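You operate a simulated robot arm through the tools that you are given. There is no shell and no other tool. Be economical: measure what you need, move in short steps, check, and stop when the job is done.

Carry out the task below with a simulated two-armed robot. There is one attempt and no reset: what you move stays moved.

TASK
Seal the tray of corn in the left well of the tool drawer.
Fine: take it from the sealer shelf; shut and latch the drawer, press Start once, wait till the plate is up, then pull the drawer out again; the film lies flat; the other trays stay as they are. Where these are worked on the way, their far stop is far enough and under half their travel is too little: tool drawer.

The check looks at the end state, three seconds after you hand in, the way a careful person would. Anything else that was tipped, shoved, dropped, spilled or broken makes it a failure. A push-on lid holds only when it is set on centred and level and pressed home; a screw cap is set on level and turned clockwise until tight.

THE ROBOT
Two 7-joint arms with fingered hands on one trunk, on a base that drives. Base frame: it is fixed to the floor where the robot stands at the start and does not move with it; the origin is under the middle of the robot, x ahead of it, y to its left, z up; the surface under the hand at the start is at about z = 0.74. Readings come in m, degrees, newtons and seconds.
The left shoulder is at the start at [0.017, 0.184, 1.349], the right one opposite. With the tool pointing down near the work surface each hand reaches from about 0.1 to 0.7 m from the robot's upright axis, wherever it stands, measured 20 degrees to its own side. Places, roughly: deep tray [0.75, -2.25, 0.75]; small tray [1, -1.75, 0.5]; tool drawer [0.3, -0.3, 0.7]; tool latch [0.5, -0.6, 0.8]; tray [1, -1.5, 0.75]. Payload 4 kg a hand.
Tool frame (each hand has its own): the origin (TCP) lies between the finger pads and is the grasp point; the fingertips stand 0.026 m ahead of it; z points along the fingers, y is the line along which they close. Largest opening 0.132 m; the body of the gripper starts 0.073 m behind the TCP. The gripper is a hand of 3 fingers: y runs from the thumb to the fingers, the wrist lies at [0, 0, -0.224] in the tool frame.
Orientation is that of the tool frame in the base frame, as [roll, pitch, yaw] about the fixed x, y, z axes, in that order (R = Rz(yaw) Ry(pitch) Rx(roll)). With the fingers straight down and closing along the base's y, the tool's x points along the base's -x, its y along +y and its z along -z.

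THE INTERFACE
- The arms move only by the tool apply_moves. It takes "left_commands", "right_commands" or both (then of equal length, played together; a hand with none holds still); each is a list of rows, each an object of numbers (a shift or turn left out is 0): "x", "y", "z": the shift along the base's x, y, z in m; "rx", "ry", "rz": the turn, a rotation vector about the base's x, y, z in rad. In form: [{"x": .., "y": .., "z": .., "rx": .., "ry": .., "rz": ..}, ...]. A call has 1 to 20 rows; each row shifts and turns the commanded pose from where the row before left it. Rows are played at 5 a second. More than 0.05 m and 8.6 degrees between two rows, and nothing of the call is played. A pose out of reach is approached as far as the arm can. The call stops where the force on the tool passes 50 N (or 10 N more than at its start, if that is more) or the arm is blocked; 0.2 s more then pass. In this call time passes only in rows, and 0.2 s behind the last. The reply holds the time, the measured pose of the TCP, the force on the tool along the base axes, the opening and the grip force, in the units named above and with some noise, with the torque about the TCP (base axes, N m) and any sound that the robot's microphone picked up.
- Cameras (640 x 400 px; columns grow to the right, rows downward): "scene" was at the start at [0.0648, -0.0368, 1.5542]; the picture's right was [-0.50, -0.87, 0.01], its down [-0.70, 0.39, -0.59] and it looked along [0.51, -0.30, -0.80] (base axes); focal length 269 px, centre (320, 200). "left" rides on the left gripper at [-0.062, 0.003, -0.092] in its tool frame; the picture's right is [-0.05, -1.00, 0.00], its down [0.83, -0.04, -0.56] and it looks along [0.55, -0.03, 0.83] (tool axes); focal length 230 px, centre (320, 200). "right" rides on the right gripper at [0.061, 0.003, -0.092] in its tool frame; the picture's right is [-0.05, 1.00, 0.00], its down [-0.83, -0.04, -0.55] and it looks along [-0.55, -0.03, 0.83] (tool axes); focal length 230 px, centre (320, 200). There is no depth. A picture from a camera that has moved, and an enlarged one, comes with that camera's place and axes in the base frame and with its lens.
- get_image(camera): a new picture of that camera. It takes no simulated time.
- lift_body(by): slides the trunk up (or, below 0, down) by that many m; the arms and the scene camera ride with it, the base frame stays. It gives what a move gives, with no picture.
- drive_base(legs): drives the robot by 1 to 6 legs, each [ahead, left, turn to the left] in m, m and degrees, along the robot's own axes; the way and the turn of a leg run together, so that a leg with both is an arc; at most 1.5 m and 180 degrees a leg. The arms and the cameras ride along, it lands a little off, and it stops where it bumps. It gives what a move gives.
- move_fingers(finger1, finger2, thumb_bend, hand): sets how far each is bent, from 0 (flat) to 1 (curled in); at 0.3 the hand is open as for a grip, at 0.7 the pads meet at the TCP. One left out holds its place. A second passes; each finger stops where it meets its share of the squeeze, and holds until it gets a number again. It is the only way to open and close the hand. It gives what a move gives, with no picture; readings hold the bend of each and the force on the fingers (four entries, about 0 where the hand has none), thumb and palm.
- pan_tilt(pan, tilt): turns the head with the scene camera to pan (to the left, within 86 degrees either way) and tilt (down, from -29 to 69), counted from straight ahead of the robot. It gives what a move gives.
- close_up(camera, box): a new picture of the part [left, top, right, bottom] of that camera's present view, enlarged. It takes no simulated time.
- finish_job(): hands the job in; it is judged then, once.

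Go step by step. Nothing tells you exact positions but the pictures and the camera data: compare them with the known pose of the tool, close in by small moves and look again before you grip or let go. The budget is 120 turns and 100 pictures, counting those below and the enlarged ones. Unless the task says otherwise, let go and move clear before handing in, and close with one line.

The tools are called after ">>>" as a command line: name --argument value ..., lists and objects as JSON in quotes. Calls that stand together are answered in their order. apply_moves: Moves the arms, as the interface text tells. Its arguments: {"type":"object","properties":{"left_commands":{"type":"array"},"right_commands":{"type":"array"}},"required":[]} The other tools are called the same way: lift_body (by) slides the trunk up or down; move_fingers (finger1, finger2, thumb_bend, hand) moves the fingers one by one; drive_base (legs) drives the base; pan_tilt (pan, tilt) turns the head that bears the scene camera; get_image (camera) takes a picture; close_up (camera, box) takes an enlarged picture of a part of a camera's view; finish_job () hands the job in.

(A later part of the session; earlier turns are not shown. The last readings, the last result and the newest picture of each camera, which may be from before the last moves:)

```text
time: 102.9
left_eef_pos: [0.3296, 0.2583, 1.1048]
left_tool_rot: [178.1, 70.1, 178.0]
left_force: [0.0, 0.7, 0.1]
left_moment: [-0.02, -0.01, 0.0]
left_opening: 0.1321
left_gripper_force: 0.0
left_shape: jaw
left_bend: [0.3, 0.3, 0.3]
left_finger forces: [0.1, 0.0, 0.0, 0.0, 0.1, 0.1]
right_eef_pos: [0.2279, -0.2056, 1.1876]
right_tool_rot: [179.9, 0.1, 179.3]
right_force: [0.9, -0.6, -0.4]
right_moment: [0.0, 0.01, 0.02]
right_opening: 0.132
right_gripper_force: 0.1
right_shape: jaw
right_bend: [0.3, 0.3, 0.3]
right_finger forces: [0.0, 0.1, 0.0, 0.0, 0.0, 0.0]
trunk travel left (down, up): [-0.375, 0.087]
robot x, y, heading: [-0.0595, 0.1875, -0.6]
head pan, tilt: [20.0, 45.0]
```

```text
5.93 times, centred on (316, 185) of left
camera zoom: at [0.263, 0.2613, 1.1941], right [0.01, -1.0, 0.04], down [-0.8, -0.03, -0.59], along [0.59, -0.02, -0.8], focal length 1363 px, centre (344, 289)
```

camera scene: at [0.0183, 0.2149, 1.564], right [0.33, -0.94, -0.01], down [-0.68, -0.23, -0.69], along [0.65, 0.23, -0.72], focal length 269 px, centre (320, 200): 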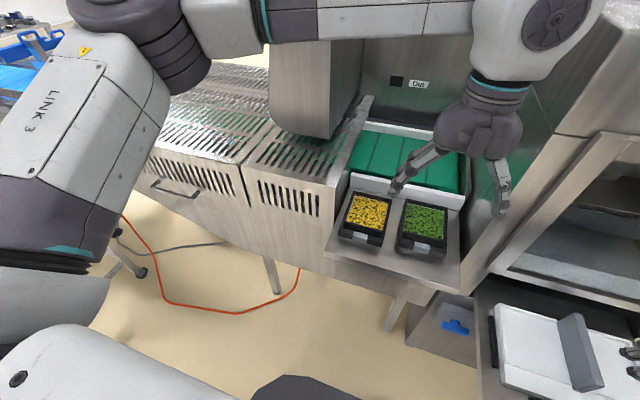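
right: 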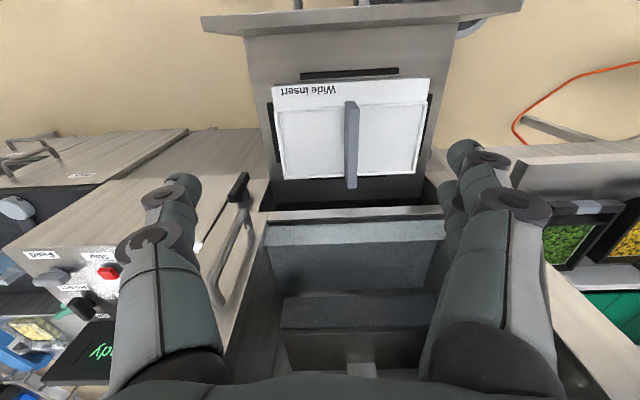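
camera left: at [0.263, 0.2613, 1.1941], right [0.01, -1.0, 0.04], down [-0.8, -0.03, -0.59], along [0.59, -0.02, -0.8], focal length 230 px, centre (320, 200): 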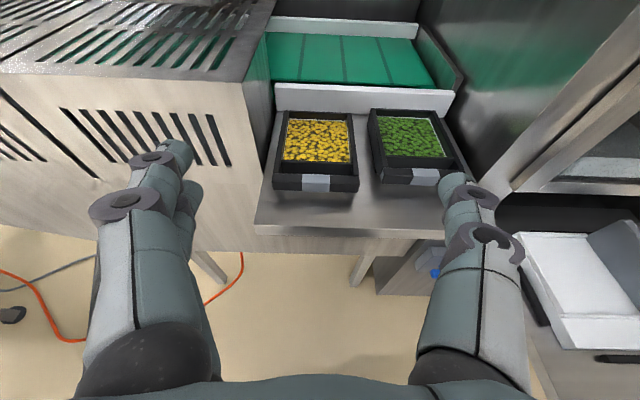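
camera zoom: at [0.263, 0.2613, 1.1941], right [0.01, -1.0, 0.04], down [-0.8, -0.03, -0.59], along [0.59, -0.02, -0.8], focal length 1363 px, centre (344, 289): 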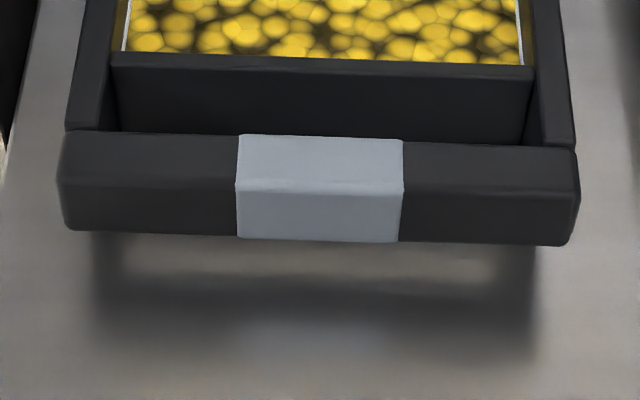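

The tray has a handle bar in front with an open gap (~0.03 m) behind it. I'll turn the hand to point down with fingers closing along x, above the bar's grey mark.

>>> apply_moves --left_commands '[{"ry": 0.1358}, {"ry": 0.1358}, {"ry": 0.1358}, {"ry": 0.1358}, {"ry": 0.1358}, {"ry": 0.1358}, {"ry": 0.1358}, {"ry": 0.1358}, {"ry": 0.1358}, {"rz": -0.1415, "x": 0.014}, {"rz": -0.1415, "x": 0.014}, {"rz": -0.1415, "x": 0.014}, {"rz": -0.1415, "x": 0.014}, {"rz": -0.1415, "x": 0.014}, {"rz": -0.1415, "x": 0.014}, {"rz": -0.1415, "x": 0.014}, {"rz": -0.1415, "x": 0.014}, {"rz": -0.1415, "x": 0.014}, {"rz": -0.1415, "x": 0.014}]'

>>> apply_moves --left_commands '[{"rz": -0.1415, "x": 0.014}]'

>>> get_image --camera "left"

>>> get_image --camera "scene"

```text
time: 106.9
left_eef_pos: [0.4694, 0.2594, 1.1039]
left_tool_rot: [-179.9, 0.1, 98.0]
left_force: [-0.2, -0.5, -0.1]
left_moment: [0.03, 0.02, 0.01]
left_opening: 0.1318
left_gripper_force: 0.0
left_shape: jaw
left_bend: [0.3, 0.3, 0.3]
left_finger forces: [0.0, 0.0, 0.0, 0.0, 0.0, 0.0]
right_eef_pos: [0.2294, -0.2055, 1.1879]
right_tool_rot: [-180.0, -0.1, 179.2]
right_force: [1.1, -0.5, 0.6]
right_moment: [-0.01, 0.01, 0.0]
right_opening: 0.1317
right_gripper_force: 0.0
right_shape: jaw
right_bend: [0.3, 0.3, 0.3]
right_finger forces: [0.0, 0.0, 0.1, 0.0, 0.1, 0.0]
trunk travel left (down, up): [-0.375, 0.087]
robot x, y, heading: [-0.0598, 0.1884, -0.7]
head pan, tilt: [20.0, 45.0]
```

```text
time: 107.3
left_eef_pos: [0.4845, 0.2602, 1.1035]
left_tool_rot: [-179.9, -0.1, 90.0]
left_force: [0.2, -0.7, 0.3]
left_moment: [-0.03, 0.0, 0.01]
left_opening: 0.1321
left_gripper_force: 0.1
left_shape: jaw
left_bend: [0.3, 0.3, 0.3]
left_finger forces: [0.0, 0.0, 0.0, 0.0, 0.0, 0.1]
right_eef_pos: [0.2285, -0.2051, 1.1877]
right_tool_rot: [180.0, 0.0, 179.3]
right_force: [-0.9, 0.1, 1.2]
right_moment: [0.02, 0.01, 0.02]
right_opening: 0.1319
right_gripper_force: 0.0
right_shape: jaw
right_bend: [0.3, 0.3, 0.3]
right_finger forces: [0.1, 0.1, 0.1, 0.0, 0.0, 0.0]
trunk travel left (down, up): [-0.375, 0.087]
robot x, y, heading: [-0.063, 0.1858, -0.8]
head pan, tilt: [20.0, 45.0]
```

```text
61 pictures are left
camera left: at [0.4871, 0.1978, 1.197], right [-1.0, -0.05, 0.0], down [-0.04, 0.83, 0.56], along [-0.03, 0.55, -0.83], focal length 230 px, centre (320, 200)
```

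left: 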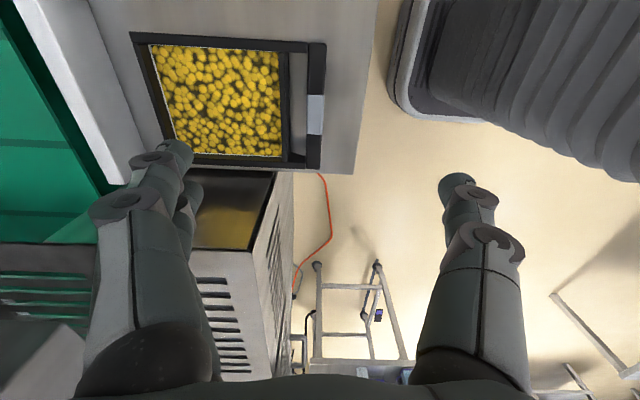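

```text
60 pictures are left
camera scene: at [0.0165, 0.2146, 1.5642], right [0.33, -0.94, -0.01], down [-0.68, -0.23, -0.69], along [0.65, 0.23, -0.72], focal length 269 px, centre (320, 200)
```

scene: 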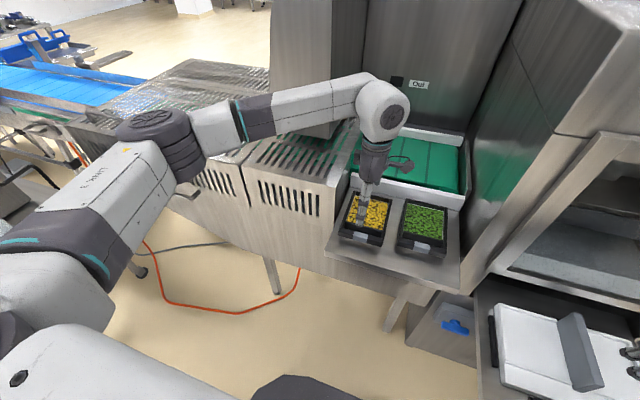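

The bar spans x≈0.477–0.497 with a ~0.02 gap behind it. I preset the fingers to a narrow opening so that they fit into the gap.

>>> move_fingers --hand "left" --finger1 0.6 --finger2 0.6 --thumb_bend 0.52

>>> get_image --camera "left"

```text
time: 108.3
left_eef_pos: [0.4833, 0.2603, 1.1045]
left_tool_rot: [-179.9, -0.1, 90.0]
left_force: [0.0, 0.5, 1.0]
left_moment: [-0.01, 0.01, 0.04]
left_opening: 0.0487
left_gripper_force: 0.1
left_shape: fingers
left_bend: [0.6, 0.6, 0.52]
left_finger forces: [0.0, 0.0, 0.0, 0.1, 0.0, 0.1]
right_eef_pos: [0.2283, -0.2051, 1.1879]
right_tool_rot: [-180.0, 0.1, 179.3]
right_force: [0.3, -0.7, 0.3]
right_moment: [0.01, 0.0, 0.0]
right_opening: 0.1319
right_gripper_force: 0.0
right_shape: jaw
right_bend: [0.3, 0.3, 0.3]
right_finger forces: [0.0, 0.0, 0.0, 0.0, 0.0, 0.0]
trunk travel left (down, up): [-0.375, 0.087]
robot x, y, heading: [-0.0627, 0.186, -1.0]
head pan, tilt: [20.0, 45.0]
```

```text
59 pictures are left
camera left: at [0.4865, 0.1978, 1.1974], right [-1.0, -0.05, 0.0], down [-0.04, 0.83, 0.56], along [-0.03, 0.55, -0.83], focal length 230 px, centre (320, 200)
```

left: 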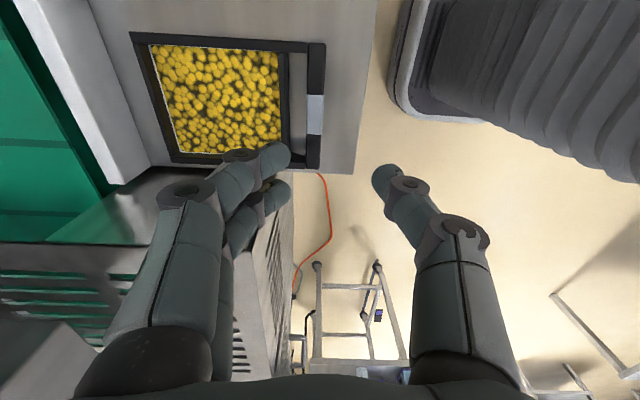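

The curled fingers slant too much for the narrow gap. I try straighter fingers with the thumb doing the closing, and look again.

>>> move_fingers --hand "left" --finger1 0.42 --finger2 0.42 --thumb_bend 0.5

>>> get_image --camera "left"

>>> close_up --camera "scene" --box '[320, 120, 450, 270]'

```text
time: 109.3
left_eef_pos: [0.483, 0.2583, 1.1038]
left_tool_rot: [180.0, 0.0, 90.0]
left_force: [0.0, 0.0, 0.8]
left_moment: [0.01, -0.02, -0.01]
left_opening: 0.0806
left_gripper_force: 0.0
left_shape: fingers
left_bend: [0.42, 0.42, 0.5]
left_finger forces: [0.0, 0.0, 0.0, 0.0, 0.0, 0.1]
right_eef_pos: [0.2288, -0.2051, 1.1883]
right_tool_rot: [180.0, 0.1, 179.4]
right_force: [-0.8, 0.0, -0.4]
right_moment: [0.02, -0.05, 0.0]
right_opening: 0.1319
right_gripper_force: 0.0
right_shape: jaw
right_bend: [0.3, 0.3, 0.3]
right_finger forces: [0.0, 0.1, 0.0, 0.1, 0.0, 0.0]
trunk travel left (down, up): [-0.375, 0.087]
robot x, y, heading: [-0.0605, 0.1869, -0.7]
head pan, tilt: [20.0, 45.0]
```

```text
58 pictures are left
camera left: at [0.4866, 0.1979, 1.1974], right [-1.0, -0.05, 0.0], down [-0.04, 0.83, 0.56], along [-0.03, 0.55, -0.83], focal length 230 px, centre (320, 200)
```

left: 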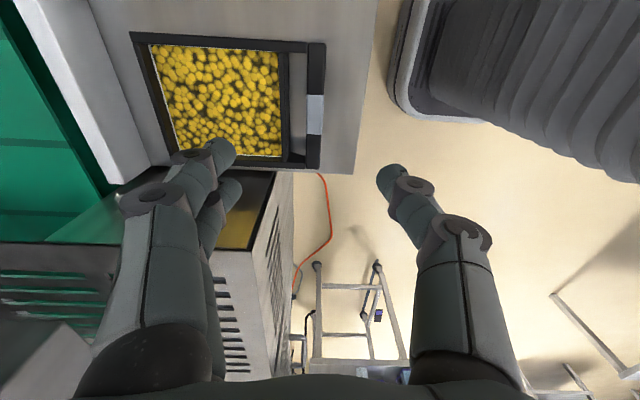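

```text
2.67 times, centred on (385, 195) of scene
camera zoom: at [0.0159, 0.2149, 1.5642], right [0.33, -0.94, -0.01], down [-0.68, -0.23, -0.69], along [0.65, 0.23, -0.72], focal length 717 px, centre (147, 213)
```

zoom: 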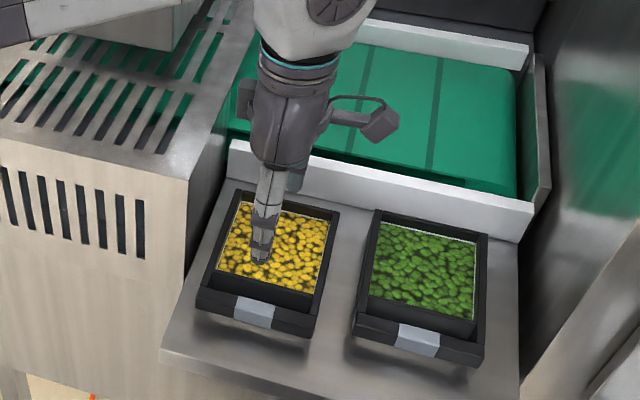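

With fingers at 0.42 and the hand leaning back ~18°, the finger ends become nearly vertical and fit the gap. I set the thumb closer, tilt, and move to just above the bar.

>>> move_fingers --hand "left" --thumb_bend 0.6

>>> apply_moves --left_commands '[{"x": -0.0073, "z": -0.025, "ry": -0.0785}, {"x": -0.0073, "z": -0.025, "ry": -0.0785}, {"x": -0.0073, "z": -0.025, "ry": -0.0785}, {"x": -0.0073, "z": -0.025, "ry": -0.0785}, {"z": -0.02}]'

>>> get_image --camera "left"

>>> close_up --camera "scene" --box '[320, 150, 430, 280]'

```text
time: 110.3
left_eef_pos: [0.4826, 0.2608, 1.1035]
left_tool_rot: [-180.0, 0.0, 90.0]
left_force: [0.1, -0.5, -0.3]
left_moment: [-0.02, 0.05, -0.03]
left_opening: 0.0648
left_gripper_force: 0.1
left_shape: fingers
left_bend: [0.42, 0.42, 0.6]
left_finger forces: [0.1, 0.0, 0.1, 0.0, 0.0, 0.1]
right_eef_pos: [0.2283, -0.206, 1.1879]
right_tool_rot: [-180.0, 0.1, 179.3]
right_force: [0.4, -0.8, 0.2]
right_moment: [0.01, 0.02, -0.02]
right_opening: 0.1321
right_gripper_force: 0.0
right_shape: jaw
right_bend: [0.3, 0.3, 0.3]
right_finger forces: [0.0, 0.0, 0.0, 0.0, 0.0, 0.0]
trunk travel left (down, up): [-0.375, 0.087]
robot x, y, heading: [-0.0622, 0.191, -0.6]
head pan, tilt: [20.0, 45.0]
```

```text
time: 111.5
left_eef_pos: [0.4538, 0.2587, 0.9839]
left_tool_rot: [161.9, 0.1, 90.0]
left_force: [0.2, 0.0, 0.8]
left_moment: [0.01, 0.04, -0.03]
left_opening: 0.0642
left_gripper_force: 0.0
left_shape: fingers
left_bend: [0.42, 0.42, 0.6]
left_finger forces: [0.0, 0.1, 0.0, 0.0, 0.0, 0.1]
right_eef_pos: [0.2294, -0.2054, 1.1877]
right_tool_rot: [179.9, -0.1, 179.4]
right_force: [-1.3, -0.1, -1.0]
right_moment: [0.01, 0.01, 0.01]
right_opening: 0.1317
right_gripper_force: 0.0
right_shape: jaw
right_bend: [0.3, 0.3, 0.3]
right_finger forces: [0.0, 0.0, 0.0, 0.0, 0.0, 0.0]
trunk travel left (down, up): [-0.375, 0.087]
robot x, y, heading: [-0.0601, 0.1888, -0.8]
head pan, tilt: [20.0, 45.0]
```

```text
56 pictures are left
camera left: at [0.4289, 0.1977, 1.0733], right [-0.95, -0.05, -0.31], down [-0.21, 0.83, 0.51], along [0.23, 0.55, -0.8], focal length 230 px, centre (320, 200)
```

left: 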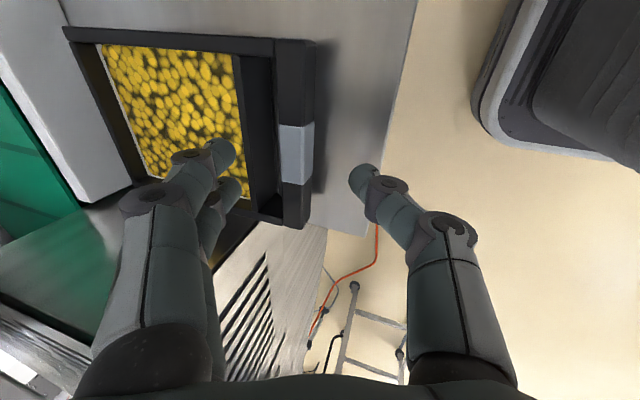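

```text
3.08 times, centred on (375, 215) of scene
camera zoom: at [0.0165, 0.2149, 1.5642], right [0.33, -0.94, -0.01], down [-0.68, -0.23, -0.69], along [0.65, 0.23, -0.72], focal length 827 px, centre (151, 154)
```

zoom: 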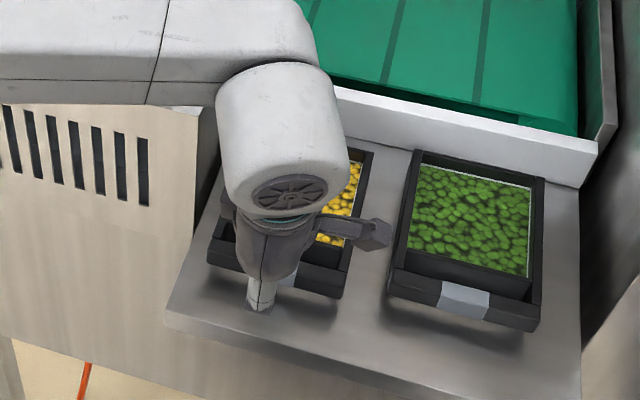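

Estimates agree: bar top z≈0.935, bar x≈0.478–0.50, gap to ≈0.518; fingertips now at x≈0.513, z≈0.98. I nudge back 4 mm and descend partly, then look.

>>> apply_moves --left_commands '[{"x": -0.004, "z": -0.01}, {"z": -0.012}, {"z": -0.01}]'

>>> close_up --camera "left" --box '[120, 20, 440, 260]'

```text
time: 112.3
left_eef_pos: [0.4484, 0.26, 0.9527]
left_tool_rot: [162.0, 0.1, 90.0]
left_force: [-0.5, 0.5, -0.5]
left_moment: [-0.01, 0.0, -0.03]
left_opening: 0.0642
left_gripper_force: 0.1
left_shape: fingers
left_bend: [0.42, 0.42, 0.6]
left_finger forces: [0.0, 0.0, 0.0, 0.1, 0.1, 0.0]
right_eef_pos: [0.2286, -0.2064, 1.1881]
right_tool_rot: [179.9, 0.0, 179.3]
right_force: [0.8, 0.2, 0.6]
right_moment: [0.0, -0.01, 0.01]
right_opening: 0.132
right_gripper_force: 0.0
right_shape: jaw
right_bend: [0.3, 0.3, 0.3]
right_finger forces: [0.0, 0.1, 0.0, 0.0, 0.0, 0.1]
trunk travel left (down, up): [-0.375, 0.087]
robot x, y, heading: [-0.0598, 0.1871, -1.0]
head pan, tilt: [20.0, 45.0]
```

```text
1.67 times, centred on (280, 140) of left
camera zoom: at [0.4246, 0.1983, 1.0419], right [-0.95, -0.05, -0.31], down [-0.21, 0.83, 0.51], along [0.23, 0.55, -0.8], focal length 384 px, centre (387, 300)
```

zoom: 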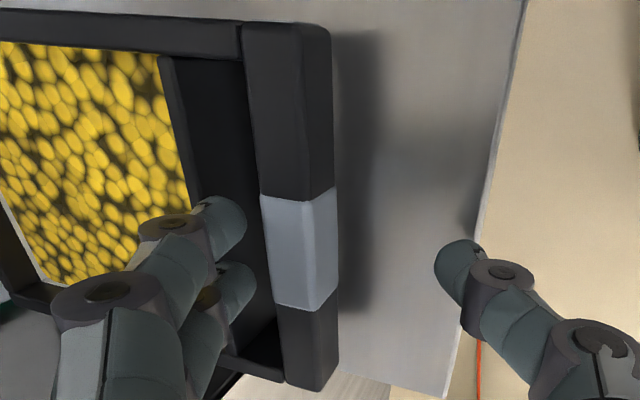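

The fingertips are over the gap between the tray wall and the bar. I descend further in small steps.

>>> apply_moves --left_commands '[{"z": -0.008}, {"z": -0.008}, {"z": -0.006}]'

>>> close_up --camera "left" --box '[120, 20, 440, 260]'

```text
time: 113.1
left_eef_pos: [0.4467, 0.2582, 0.9346]
left_tool_rot: [161.6, 0.1, 90.1]
left_force: [-10.2, 1.8, 29.7]
left_moment: [0.11, 0.6, -0.01]
left_opening: 0.0599
left_gripper_force: 15.5
left_shape: fingers
left_bend: [0.41, 0.41, 0.64]
left_finger forces: [0.7, 0.8, 0.0, 0.0, 28.4, 0.0]
right_eef_pos: [0.2238, -0.2069, 1.1894]
right_tool_rot: [-180.0, 0.2, 179.3]
right_force: [0.5, -0.1, -0.3]
right_moment: [-0.01, 0.01, 0.03]
right_opening: 0.132
right_gripper_force: 0.1
right_shape: jaw
right_bend: [0.3, 0.3, 0.3]
right_finger forces: [0.0, 0.1, 0.1, 0.0, 0.0, 0.0]
trunk travel left (down, up): [-0.375, 0.087]
robot x, y, heading: [-0.0616, 0.1861, -0.5]
head pan, tilt: [20.0, 45.0]
```

```text
1.67 times, centred on (280, 140) of left
camera zoom: at [0.4214, 0.1967, 1.0248], right [-0.95, -0.05, -0.31], down [-0.22, 0.83, 0.51], along [0.23, 0.55, -0.8], focal length 384 px, centre (387, 300)
```

zoom: 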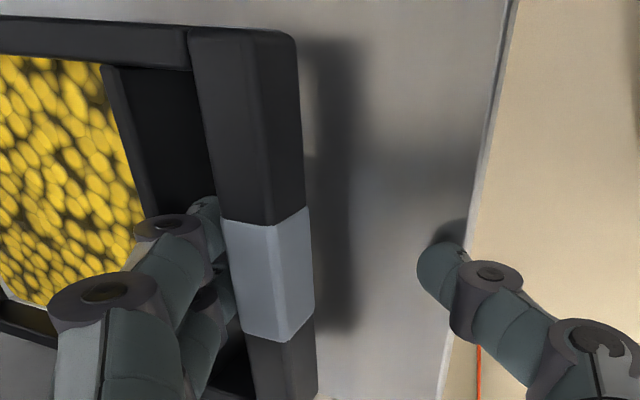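

Fingers are in the gap; the thumb tip just touched the shelf. I lift 6 mm and bring the thumb in to the bar.

>>> apply_moves --left_commands '[{"z": 0.004}, {"z": 0.003}]'

>>> move_fingers --hand "left" --thumb_bend 0.72

>>> close_up --camera "left" --box '[120, 20, 440, 260]'

```text
time: 113.7
left_eef_pos: [0.4493, 0.2597, 0.9363]
left_tool_rot: [162.1, 0.0, 90.0]
left_force: [-0.7, -2.5, 8.0]
left_moment: [-0.15, 0.17, 0.04]
left_opening: 0.0602
left_gripper_force: 3.2
left_shape: fingers
left_bend: [0.42, 0.42, 0.62]
left_finger forces: [0.1, 0.0, 0.0, 0.1, 8.0, 0.0]
right_eef_pos: [0.2281, -0.2061, 1.1876]
right_tool_rot: [-179.9, 0.0, 179.2]
right_force: [0.1, -0.1, -0.1]
right_moment: [0.04, -0.01, 0.01]
right_opening: 0.1319
right_gripper_force: 0.1
right_shape: jaw
right_bend: [0.3, 0.3, 0.3]
right_finger forces: [0.0, 0.0, 0.0, 0.0, 0.1, 0.0]
trunk travel left (down, up): [-0.375, 0.087]
robot x, y, heading: [-0.0591, 0.1874, -0.6]
head pan, tilt: [20.0, 45.0]
```

```text
time: 114.7
left_eef_pos: [0.4508, 0.2598, 0.9378]
left_tool_rot: [161.8, 0.1, 90.0]
left_force: [-0.5, -0.7, -0.5]
left_moment: [0.02, -0.03, -0.02]
left_opening: 0.0467
left_gripper_force: 0.1
left_shape: fingers
left_bend: [0.42, 0.42, 0.72]
left_finger forces: [0.0, 0.0, 0.0, 0.0, 0.1, 0.0]
right_eef_pos: [0.2299, -0.2059, 1.1868]
right_tool_rot: [-179.9, -0.1, 179.3]
right_force: [0.5, 0.2, 0.7]
right_moment: [-0.03, -0.01, 0.0]
right_opening: 0.1319
right_gripper_force: 0.1
right_shape: jaw
right_bend: [0.3, 0.3, 0.3]
right_finger forces: [0.0, 0.0, 0.0, 0.1, 0.0, 0.0]
trunk travel left (down, up): [-0.375, 0.087]
robot x, y, heading: [-0.0608, 0.1881, -0.9]
head pan, tilt: [20.0, 45.0]
```

```text
1.67 times, centred on (280, 140) of left
camera zoom: at [0.4247, 0.1979, 1.0268], right [-0.95, -0.05, -0.31], down [-0.21, 0.83, 0.51], along [0.23, 0.55, -0.8], focal length 384 px, centre (387, 300)
```

zoom: 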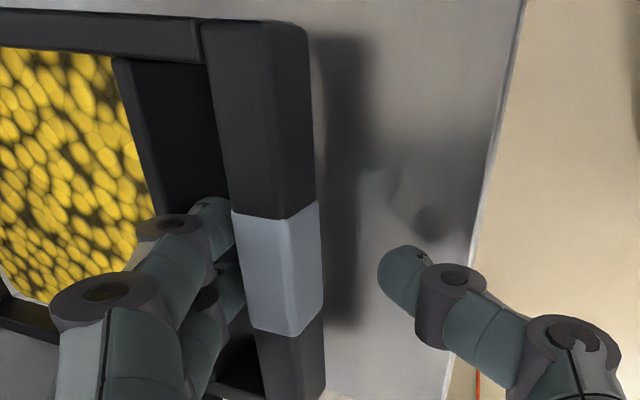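

Thumb is free now. I lower 7 mm for a deeper hold and close the thumb onto the bar.

>>> apply_moves --left_commands '[{"z": -0.004}, {"z": -0.004}]'

>>> move_fingers --hand "left" --thumb_bend 0.95

>>> close_up --camera "left" --box '[120, 20, 440, 260]'

```text
time: 115.3
left_eef_pos: [0.4503, 0.2598, 0.9287]
left_tool_rot: [161.9, -0.1, 90.0]
left_force: [-0.5, -0.4, 0.0]
left_moment: [0.01, 0.01, 0.03]
left_opening: 0.0466
left_gripper_force: 0.0
left_shape: fingers
left_bend: [0.42, 0.42, 0.72]
left_finger forces: [0.0, 0.0, 0.0, 0.0, 0.1, 0.1]
right_eef_pos: [0.2292, -0.2062, 1.1871]
right_tool_rot: [179.9, 0.0, 179.3]
right_force: [0.1, 0.5, 0.2]
right_moment: [0.0, -0.03, 0.02]
right_opening: 0.1318
right_gripper_force: 0.0
right_shape: jaw
right_bend: [0.3, 0.3, 0.3]
right_finger forces: [0.1, 0.1, 0.0, 0.0, 0.0, 0.0]
trunk travel left (down, up): [-0.375, 0.087]
robot x, y, heading: [-0.0663, 0.1911, -0.6]
head pan, tilt: [20.0, 45.0]
```

```text
time: 116.3
left_eef_pos: [0.4485, 0.2593, 0.9295]
left_tool_rot: [162.0, 0.1, 90.0]
left_force: [-0.5, 0.2, 0.3]
left_moment: [-0.01, 0.0, 0.0]
left_opening: 0.0348
left_gripper_force: 0.1
left_shape: fingers
left_bend: [0.42, 0.42, 0.95]
left_finger forces: [0.0, 0.1, 0.0, 0.0, 0.0, 0.0]
right_eef_pos: [0.2296, -0.206, 1.1883]
right_tool_rot: [-180.0, 0.0, 179.4]
right_force: [-0.1, 0.3, -1.0]
right_moment: [-0.01, 0.03, -0.02]
right_opening: 0.132
right_gripper_force: 0.0
right_shape: jaw
right_bend: [0.3, 0.3, 0.3]
right_finger forces: [0.0, 0.1, 0.1, 0.1, 0.0, 0.1]
trunk travel left (down, up): [-0.375, 0.087]
robot x, y, heading: [-0.0579, 0.1886, -0.8]
head pan, tilt: [20.0, 45.0]
```

```text
1.67 times, centred on (280, 140) of left
camera zoom: at [0.4246, 0.198, 1.019], right [-0.95, -0.05, -0.31], down [-0.21, 0.83, 0.51], along [0.23, 0.55, -0.8], focal length 384 px, centre (387, 300)
```

zoom: 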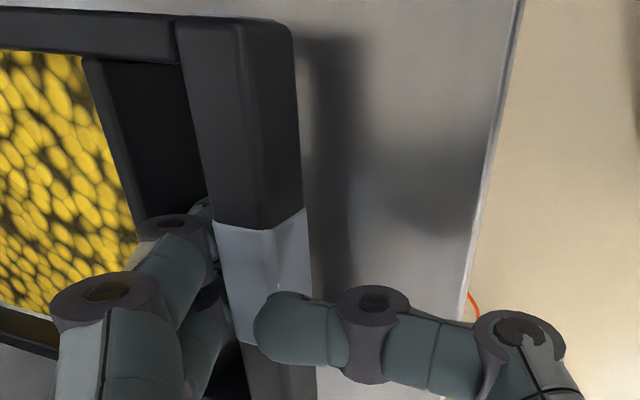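

The opening is still wider than the bar, so I shift forward a little and curl the fingers too so both sides meet the bar.

>>> apply_moves --left_commands '[{"x": 0.005}]'

>>> move_fingers --hand "left" --finger1 0.58 --finger2 0.58 --thumb_bend 0.88

>>> close_up --camera "left" --box '[120, 20, 440, 260]'

```text
time: 116.7
left_eef_pos: [0.4542, 0.26, 0.9285]
left_tool_rot: [162.1, 0.0, 90.0]
left_force: [-0.9, 0.5, -0.6]
left_moment: [0.03, -0.02, -0.03]
left_opening: 0.0343
left_gripper_force: 0.6
left_shape: fingers
left_bend: [0.42, 0.42, 0.95]
left_finger forces: [0.5, 0.5, 0.0, 0.1, 0.1, 0.1]
right_eef_pos: [0.2278, -0.2046, 1.1877]
right_tool_rot: [179.9, -0.1, 179.3]
right_force: [0.6, -0.4, -0.7]
right_moment: [-0.01, 0.01, -0.03]
right_opening: 0.132
right_gripper_force: 0.1
right_shape: jaw
right_bend: [0.3, 0.3, 0.3]
right_finger forces: [0.0, 0.0, 0.1, 0.0, 0.0, 0.0]
trunk travel left (down, up): [-0.375, 0.087]
robot x, y, heading: [-0.0617, 0.1881, -0.7]
head pan, tilt: [20.0, 45.0]
```

```text
time: 117.7
left_eef_pos: [0.4552, 0.2598, 0.9299]
left_tool_rot: [162.1, 0.1, 90.0]
left_force: [2.9, -0.5, 4.7]
left_moment: [0.02, -0.17, 0.03]
left_opening: 0.0205
left_gripper_force: 5.2
left_shape: fingers
left_bend: [0.54, 0.54, 0.9]
left_finger forces: [2.9, 2.9, 0.0, 0.1, 4.3, 0.0]
right_eef_pos: [0.2283, -0.2058, 1.1872]
right_tool_rot: [-179.9, 0.1, 179.3]
right_force: [-0.8, -0.1, 1.1]
right_moment: [0.03, 0.01, 0.01]
right_opening: 0.132
right_gripper_force: 0.0
right_shape: jaw
right_bend: [0.3, 0.3, 0.3]
right_finger forces: [0.0, 0.0, 0.1, 0.0, 0.0, 0.0]
trunk travel left (down, up): [-0.375, 0.087]
robot x, y, heading: [-0.0563, 0.1925, -1.1]
head pan, tilt: [20.0, 45.0]
```

```text
1.67 times, centred on (280, 140) of left
camera zoom: at [0.4295, 0.1978, 1.019], right [-0.95, -0.05, -0.31], down [-0.21, 0.83, 0.51], along [0.23, 0.55, -0.8], focal length 384 px, centre (387, 300)
```

zoom: 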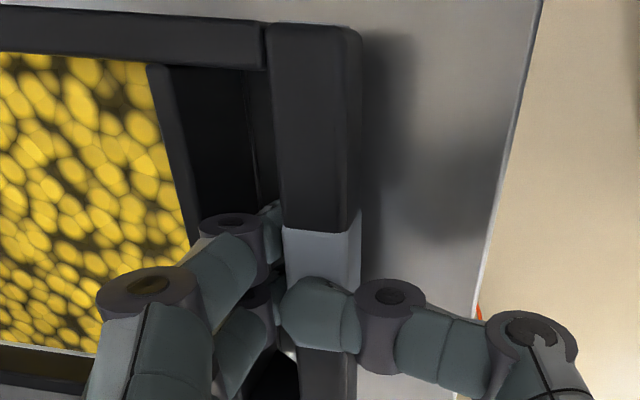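

The bar is gripped (0.0205 m). I squeeze more firmly, then lift a little and check for tilt.

>>> move_fingers --hand "left" --finger1 0.9 --finger2 0.9 --thumb_bend 1.0

>>> apply_moves --left_commands '[{"z": 0.01}, {"z": 0.01}, {"z": 0.015}]'

>>> get_image --camera "left"

>>> close_up --camera "scene" --box '[320, 150, 470, 290]'

```text
time: 118.7
left_eef_pos: [0.4546, 0.2601, 0.9281]
left_tool_rot: [162.0, -0.1, 90.1]
left_force: [3.3, -0.8, 6.0]
left_moment: [0.0, -0.32, -0.04]
left_opening: 0.0316
left_gripper_force: 31.7
left_shape: fingers
left_bend: [0.67, 0.67, 1.0]
left_finger forces: [24.3, 26.9, 0.0, 0.1, 12.1, 0.0]
right_eef_pos: [0.2288, -0.205, 1.1886]
right_tool_rot: [179.9, 0.0, 179.3]
right_force: [-0.2, -0.3, -0.4]
right_moment: [0.03, -0.01, 0.0]
right_opening: 0.1319
right_gripper_force: 0.0
right_shape: jaw
right_bend: [0.3, 0.3, 0.3]
right_finger forces: [0.1, 0.1, 0.0, 0.0, 0.0, 0.0]
trunk travel left (down, up): [-0.375, 0.087]
robot x, y, heading: [-0.0632, 0.1887, -0.7]
head pan, tilt: [20.0, 45.0]
```

```text
time: 119.5
left_eef_pos: [0.4542, 0.2624, 0.9641]
left_tool_rot: [162.0, 0.0, 89.9]
left_force: [1.0, -0.3, -1.0]
left_moment: [-0.04, 0.0, -0.01]
left_opening: 0.031
left_gripper_force: 8.6
left_shape: fingers
left_bend: [0.7, 0.7, 1.0]
left_finger forces: [4.9, 5.1, 0.1, 0.0, 7.5, 0.0]
right_eef_pos: [0.2277, -0.2056, 1.1872]
right_tool_rot: [180.0, 0.0, 179.2]
right_force: [0.2, -0.5, 0.4]
right_moment: [0.02, 0.03, -0.02]
right_opening: 0.1321
right_gripper_force: 0.1
right_shape: jaw
right_bend: [0.3, 0.3, 0.3]
right_finger forces: [0.0, 0.1, 0.1, 0.0, 0.0, 0.0]
trunk travel left (down, up): [-0.375, 0.087]
robot x, y, heading: [-0.06, 0.1935, -0.8]
head pan, tilt: [20.0, 45.0]
```

```text
49 pictures are left
camera left: at [0.4297, 0.1984, 1.0536], right [-0.95, -0.05, -0.31], down [-0.21, 0.83, 0.52], along [0.23, 0.56, -0.8], focal length 230 px, centre (320, 200)
```

left: 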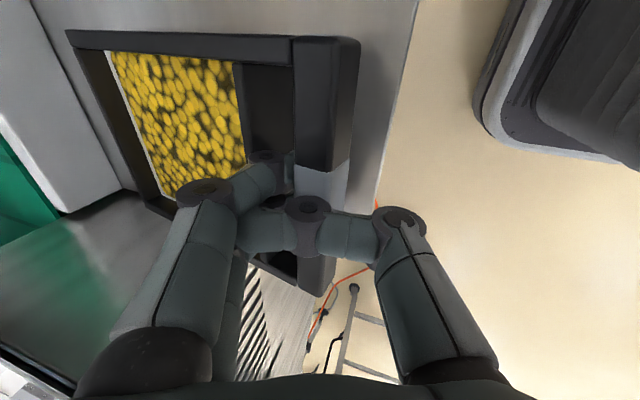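

```text
2.86 times, centred on (395, 220) of scene
camera zoom: at [0.0159, 0.2149, 1.5642], right [0.33, -0.94, -0.01], down [-0.68, -0.23, -0.69], along [0.65, 0.23, -0.72], focal length 768 px, centre (106, 143)
```

zoom: 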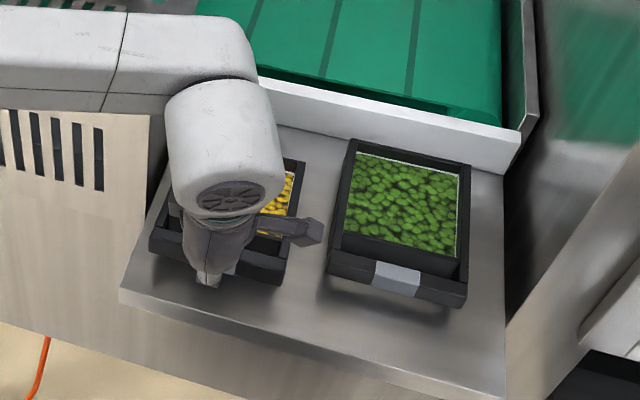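

The thumb over-curled and slid over the bar; the tray is still on the shelf. I open, lift clear and look.

>>> move_fingers --hand "left" --finger1 0.5 --finger2 0.5 --thumb_bend 0.6

>>> apply_moves --left_commands '[{"z": 0.02}, {"z": 0.02}, {"z": 0.02}]'

>>> get_image --camera "left"

```text
time: 120.5
left_eef_pos: [0.454, 0.26, 0.9636]
left_tool_rot: [162.1, 0.0, 90.0]
left_force: [-0.3, 1.1, -0.8]
left_moment: [-0.03, 0.0, -0.02]
left_opening: 0.0508
left_gripper_force: 0.0
left_shape: fingers
left_bend: [0.5, 0.5, 0.6]
left_finger forces: [0.0, 0.1, 0.1, 0.1, 0.1, 0.0]
right_eef_pos: [0.2284, -0.2056, 1.189]
right_tool_rot: [180.0, 0.0, 179.3]
right_force: [-0.4, 0.0, 0.0]
right_moment: [-0.01, 0.0, 0.04]
right_opening: 0.132
right_gripper_force: 0.1
right_shape: jaw
right_bend: [0.3, 0.3, 0.3]
right_finger forces: [0.0, 0.0, 0.1, 0.0, 0.0, 0.0]
trunk travel left (down, up): [-0.375, 0.087]
robot x, y, heading: [-0.0618, 0.1842, -0.8]
head pan, tilt: [20.0, 45.0]
```

```text
time: 121.3
left_eef_pos: [0.4558, 0.2587, 1.0231]
left_tool_rot: [162.1, -0.1, 90.0]
left_force: [-0.3, -0.5, 0.5]
left_moment: [0.01, -0.03, -0.03]
left_opening: 0.0505
left_gripper_force: 0.0
left_shape: fingers
left_bend: [0.5, 0.5, 0.6]
left_finger forces: [0.0, 0.0, 0.1, 0.1, 0.0, 0.0]
right_eef_pos: [0.2287, -0.2065, 1.1883]
right_tool_rot: [180.0, 0.0, 179.4]
right_force: [-0.7, -1.0, 0.3]
right_moment: [0.0, 0.0, 0.01]
right_opening: 0.1317
right_gripper_force: 0.0
right_shape: jaw
right_bend: [0.3, 0.3, 0.3]
right_finger forces: [0.0, 0.0, 0.0, 0.1, 0.0, 0.0]
trunk travel left (down, up): [-0.375, 0.087]
robot x, y, heading: [-0.0612, 0.1907, -0.8]
head pan, tilt: [20.0, 45.0]
```

```text
47 pictures are left
camera left: at [0.4299, 0.1977, 1.1143], right [-0.95, -0.05, -0.31], down [-0.21, 0.83, 0.51], along [0.23, 0.55, -0.8], focal length 230 px, centre (320, 200)
```

left: 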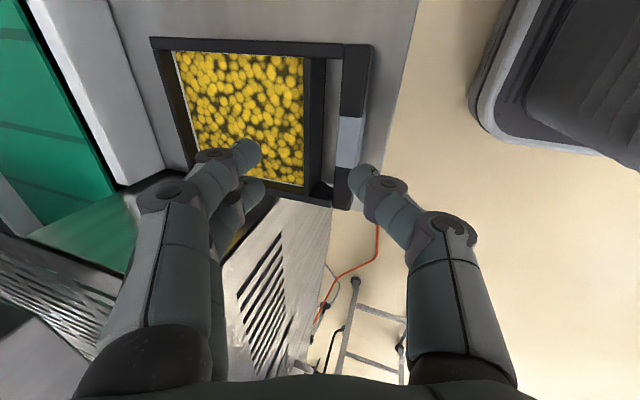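

The tray was pulled ~3 cm toward me (bar now x≈0.459) and stands fine. I'll hook the bar and pull it a little beyond the shelf edge (x≈0.432) so the thumb gets room, then pinch it properly.

>>> move_fingers --hand "left" --thumb_bend 0.5

>>> apply_moves --left_commands '[{"x": -0.011, "ry": -0.07}, {"x": -0.01, "z": -0.02}, {"z": -0.025}, {"z": -0.022}]'

>>> close_up --camera "left" --box '[120, 20, 440, 260]'

```text
time: 122.3
left_eef_pos: [0.4545, 0.2603, 1.0243]
left_tool_rot: [162.0, 0.0, 90.1]
left_force: [-0.9, 0.8, 0.0]
left_moment: [-0.03, -0.02, 0.01]
left_opening: 0.0672
left_gripper_force: 0.0
left_shape: fingers
left_bend: [0.5, 0.5, 0.5]
left_finger forces: [0.0, 0.1, 0.1, 0.0, 0.1, 0.0]
right_eef_pos: [0.2292, -0.2048, 1.1881]
right_tool_rot: [-180.0, 0.0, 179.3]
right_force: [0.7, -0.6, 0.1]
right_moment: [0.02, -0.05, -0.01]
right_opening: 0.1319
right_gripper_force: 0.0
right_shape: jaw
right_bend: [0.3, 0.3, 0.3]
right_finger forces: [0.0, 0.1, 0.0, 0.0, 0.1, 0.0]
trunk travel left (down, up): [-0.375, 0.087]
robot x, y, heading: [-0.0574, 0.1901, -0.6]
head pan, tilt: [20.0, 45.0]
```

```text
time: 123.3
left_eef_pos: [0.4341, 0.2596, 0.9559]
left_tool_rot: [158.0, 0.0, 90.0]
left_force: [0.5, -0.8, -0.3]
left_moment: [-0.03, 0.01, -0.01]
left_opening: 0.0673
left_gripper_force: 0.0
left_shape: fingers
left_bend: [0.5, 0.5, 0.5]
left_finger forces: [0.1, 0.1, 0.0, 0.0, 0.1, 0.0]
right_eef_pos: [0.2291, -0.2061, 1.1884]
right_tool_rot: [179.9, 0.1, 179.4]
right_force: [0.0, 0.1, 1.1]
right_moment: [0.0, 0.01, -0.01]
right_opening: 0.1319
right_gripper_force: 0.1
right_shape: jaw
right_bend: [0.3, 0.3, 0.3]
right_finger forces: [0.0, 0.1, 0.1, 0.0, 0.0, 0.0]
trunk travel left (down, up): [-0.375, 0.087]
robot x, y, heading: [-0.0609, 0.1852, -0.7]
head pan, tilt: [20.0, 45.0]
```

```text
1.67 times, centred on (280, 140) of left
camera zoom: at [0.4021, 0.1985, 1.044], right [-0.93, -0.05, -0.37], down [-0.25, 0.83, 0.5], along [0.28, 0.55, -0.78], focal length 384 px, centre (387, 300)
```

zoom: 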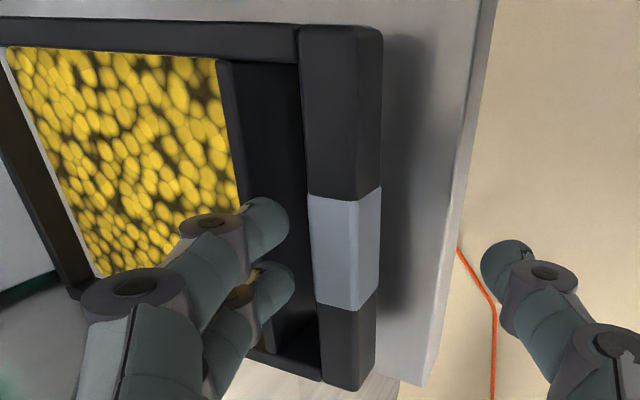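

Fingers are over the gap and the thumb is clear of the shelf. I descend and pull gently toward me.

>>> apply_moves --left_commands '[{"z": -0.01, "x": 0.001}, {"z": -0.01}, {"z": -0.01}, {"x": -0.008}, {"x": -0.008}, {"x": -0.008}, {"x": -0.008}, {"x": -0.008}, {"x": -0.006}]'

>>> close_up --camera "left" --box '[120, 20, 440, 260]'

```text
time: 125.3
left_eef_pos: [0.3883, 0.2594, 0.9274]
left_tool_rot: [158.1, 0.0, 90.0]
left_force: [-0.3, -0.4, 0.4]
left_moment: [-0.02, -0.02, -0.02]
left_opening: 0.068
left_gripper_force: 0.5
left_shape: fingers
left_bend: [0.5, 0.5, 0.5]
left_finger forces: [0.4, 0.4, 0.1, 0.0, 0.0, 0.0]
right_eef_pos: [0.2302, -0.2051, 1.1885]
right_tool_rot: [-179.9, 0.0, 179.3]
right_force: [-0.1, -0.9, -1.1]
right_moment: [0.0, -0.02, 0.04]
right_opening: 0.1318
right_gripper_force: 0.0
right_shape: jaw
right_bend: [0.3, 0.3, 0.3]
right_finger forces: [0.0, 0.0, 0.0, 0.0, 0.0, 0.0]
trunk travel left (down, up): [-0.375, 0.087]
robot x, y, heading: [-0.0635, 0.1872, -0.9]
head pan, tilt: [20.0, 45.0]
```

```text
1.67 times, centred on (280, 140) of left
camera zoom: at [0.357, 0.1979, 1.015], right [-0.93, -0.05, -0.37], down [-0.25, 0.83, 0.5], along [0.28, 0.55, -0.78], focal length 384 px, centre (387, 300)
```

zoom: 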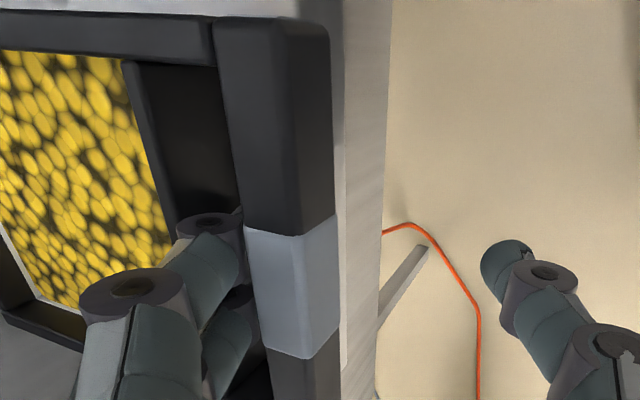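

The bar now overhangs the shelf and the tray moves easily (light). I raise 8 mm and close thumb and fingers evenly on the bar.

>>> apply_moves --left_commands '[{"z": 0.004, "x": 0.004}, {"z": 0.003, "x": 0.003}]'

>>> move_fingers --hand "left" --finger1 0.6 --finger2 0.6 --thumb_bend 0.62

>>> move_fingers --hand "left" --finger1 0.65 --finger2 0.65 --thumb_bend 0.68

>>> close_up --camera "left" --box '[120, 20, 440, 260]'

```text
time: 125.9
left_eef_pos: [0.3961, 0.2594, 0.9341]
left_tool_rot: [158.0, 0.0, 90.0]
left_force: [-0.8, 0.1, 0.3]
left_moment: [0.03, 0.05, 0.01]
left_opening: 0.0672
left_gripper_force: 1.0
left_shape: fingers
left_bend: [0.5, 0.5, 0.5]
left_finger forces: [0.4, 0.5, 0.0, 0.1, 0.0, 0.0]
right_eef_pos: [0.2291, -0.2063, 1.187]
right_tool_rot: [180.0, 0.0, 179.3]
right_force: [-0.3, 0.8, 0.2]
right_moment: [0.03, -0.07, 0.02]
right_opening: 0.132
right_gripper_force: 0.1
right_shape: jaw
right_bend: [0.3, 0.3, 0.3]
right_finger forces: [0.0, 0.1, 0.0, 0.0, 0.1, 0.1]
trunk travel left (down, up): [-0.375, 0.087]
robot x, y, heading: [-0.061, 0.1876, -0.6]
head pan, tilt: [20.0, 45.0]
```

```text
time: 126.9
left_eef_pos: [0.3967, 0.2603, 0.9345]
left_tool_rot: [158.0, 0.1, 90.0]
left_force: [0.1, 0.3, 1.2]
left_moment: [0.0, -0.05, 0.02]
left_opening: 0.0327
left_gripper_force: 0.7
left_shape: fingers
left_bend: [0.6, 0.6, 0.62]
left_finger forces: [0.4, 0.3, 0.0, 0.0, 0.0, 0.0]
right_eef_pos: [0.2283, -0.2058, 1.1885]
right_tool_rot: [-180.0, -0.1, 179.3]
right_force: [-0.3, 0.2, 0.3]
right_moment: [0.0, -0.04, 0.0]
right_opening: 0.1317
right_gripper_force: 0.1
right_shape: jaw
right_bend: [0.3, 0.3, 0.3]
right_finger forces: [0.1, 0.1, 0.0, 0.1, 0.0, 0.1]
trunk travel left (down, up): [-0.375, 0.087]
robot x, y, heading: [-0.0647, 0.1897, -0.8]
head pan, tilt: [20.0, 45.0]
```

```text
time: 127.9
left_eef_pos: [0.3966, 0.2601, 0.9344]
left_tool_rot: [158.0, 0.0, 90.0]
left_force: [1.1, 0.1, 1.4]
left_moment: [0.0, -0.03, 0.0]
left_opening: 0.0188
left_gripper_force: 2.1
left_shape: fingers
left_bend: [0.64, 0.64, 0.67]
left_finger forces: [1.9, 2.0, 0.0, 0.0, 0.9, 0.0]
right_eef_pos: [0.2283, -0.2052, 1.1883]
right_tool_rot: [179.9, -0.1, 179.3]
right_force: [-0.4, 0.9, -0.4]
right_moment: [0.0, -0.01, 0.0]
right_opening: 0.1319
right_gripper_force: 0.0
right_shape: jaw
right_bend: [0.3, 0.3, 0.3]
right_finger forces: [0.0, 0.0, 0.0, 0.0, 0.0, 0.0]
trunk travel left (down, up): [-0.375, 0.087]
robot x, y, heading: [-0.0619, 0.1913, -0.5]
head pan, tilt: [20.0, 45.0]
```

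```text
1.67 times, centred on (280, 140) of left
camera zoom: at [0.3646, 0.1982, 1.022], right [-0.93, -0.05, -0.37], down [-0.25, 0.83, 0.5], along [0.28, 0.55, -0.78], focal length 384 px, centre (387, 300)
```

zoom: 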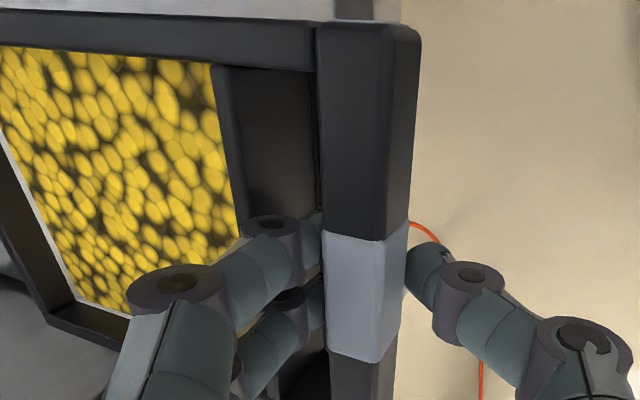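

Good pinch. I tighten evenly.

>>> move_fingers --hand "left" --finger1 0.72 --finger2 0.72 --thumb_bend 0.8

>>> close_up --camera "left" --box '[120, 20, 440, 260]'

```text
time: 128.9
left_eef_pos: [0.3947, 0.261, 0.9347]
left_tool_rot: [158.0, 0.0, 90.0]
left_force: [-0.8, 0.0, 0.3]
left_moment: [-0.01, -0.32, 0.01]
left_opening: 0.0144
left_gripper_force: 17.3
left_shape: fingers
left_bend: [0.68, 0.68, 0.71]
left_finger forces: [9.2, 9.5, 0.0, 0.1, 15.5, 0.0]
right_eef_pos: [0.2286, -0.2053, 1.1872]
right_tool_rot: [-180.0, 0.0, 179.3]
right_force: [-0.2, -0.9, 0.3]
right_moment: [-0.01, 0.01, 0.01]
right_opening: 0.1319
right_gripper_force: 0.2
right_shape: jaw
right_bend: [0.3, 0.3, 0.3]
right_finger forces: [0.0, 0.0, 0.0, 0.1, 0.1, 0.1]
trunk travel left (down, up): [-0.375, 0.087]
robot x, y, heading: [-0.0586, 0.1882, -0.6]
head pan, tilt: [20.0, 45.0]
```

```text
1.67 times, centred on (280, 140) of left
camera zoom: at [0.3643, 0.1982, 1.0221], right [-0.93, -0.05, -0.37], down [-0.25, 0.83, 0.5], along [0.28, 0.55, -0.78], focal length 384 px, centre (387, 300)
```

zoom: 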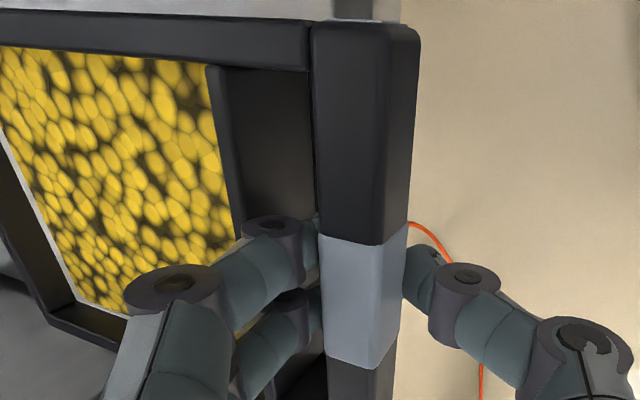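

>>> apply_moves --left_commands '[{"z": 0.006}, {"z": 0.008}, {"z": 0.008}]'

>>> get_image --camera "scene"

>>> get_image --camera "left"

```text
time: 129.7
left_eef_pos: [0.3952, 0.2595, 0.9567]
left_tool_rot: [158.0, -0.1, 90.0]
left_force: [1.2, -0.2, -0.2]
left_moment: [0.01, -0.09, -0.02]
left_opening: 0.0131
left_gripper_force: 12.8
left_shape: fingers
left_bend: [0.68, 0.68, 0.73]
left_finger forces: [6.6, 6.6, 0.0, 0.0, 12.6, 0.1]
right_eef_pos: [0.2289, -0.2063, 1.1883]
right_tool_rot: [-180.0, 0.0, 179.3]
right_force: [0.6, 0.2, 1.2]
right_moment: [0.02, 0.01, 0.02]
right_opening: 0.132
right_gripper_force: 0.0
right_shape: jaw
right_bend: [0.3, 0.3, 0.3]
right_finger forces: [0.0, 0.0, 0.1, 0.0, 0.0, 0.0]
trunk travel left (down, up): [-0.375, 0.087]
robot x, y, heading: [-0.0611, 0.1881, -0.9]
head pan, tilt: [20.0, 45.0]
```

```text
42 pictures are left
camera scene: at [0.0161, 0.2149, 1.5642], right [0.33, -0.94, -0.01], down [-0.68, -0.23, -0.69], along [0.65, 0.23, -0.72], focal length 269 px, centre (320, 200)
```

scene: 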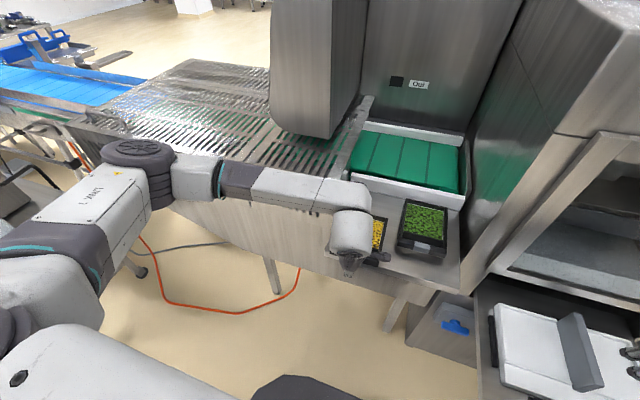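

```text
41 pictures are left
camera left: at [0.3644, 0.198, 1.044], right [-0.93, -0.05, -0.37], down [-0.25, 0.83, 0.5], along [0.28, 0.55, -0.78], focal length 230 px, centre (320, 200)
```

left: 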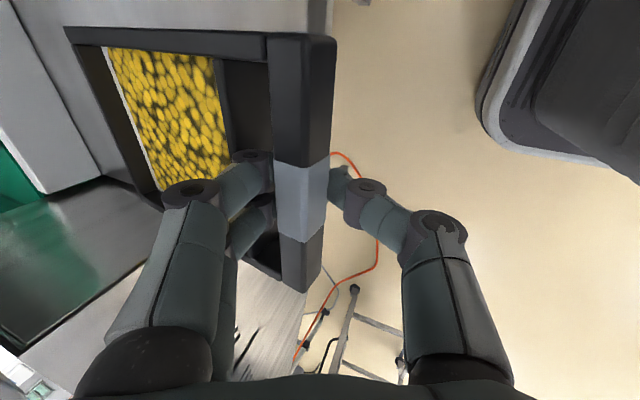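

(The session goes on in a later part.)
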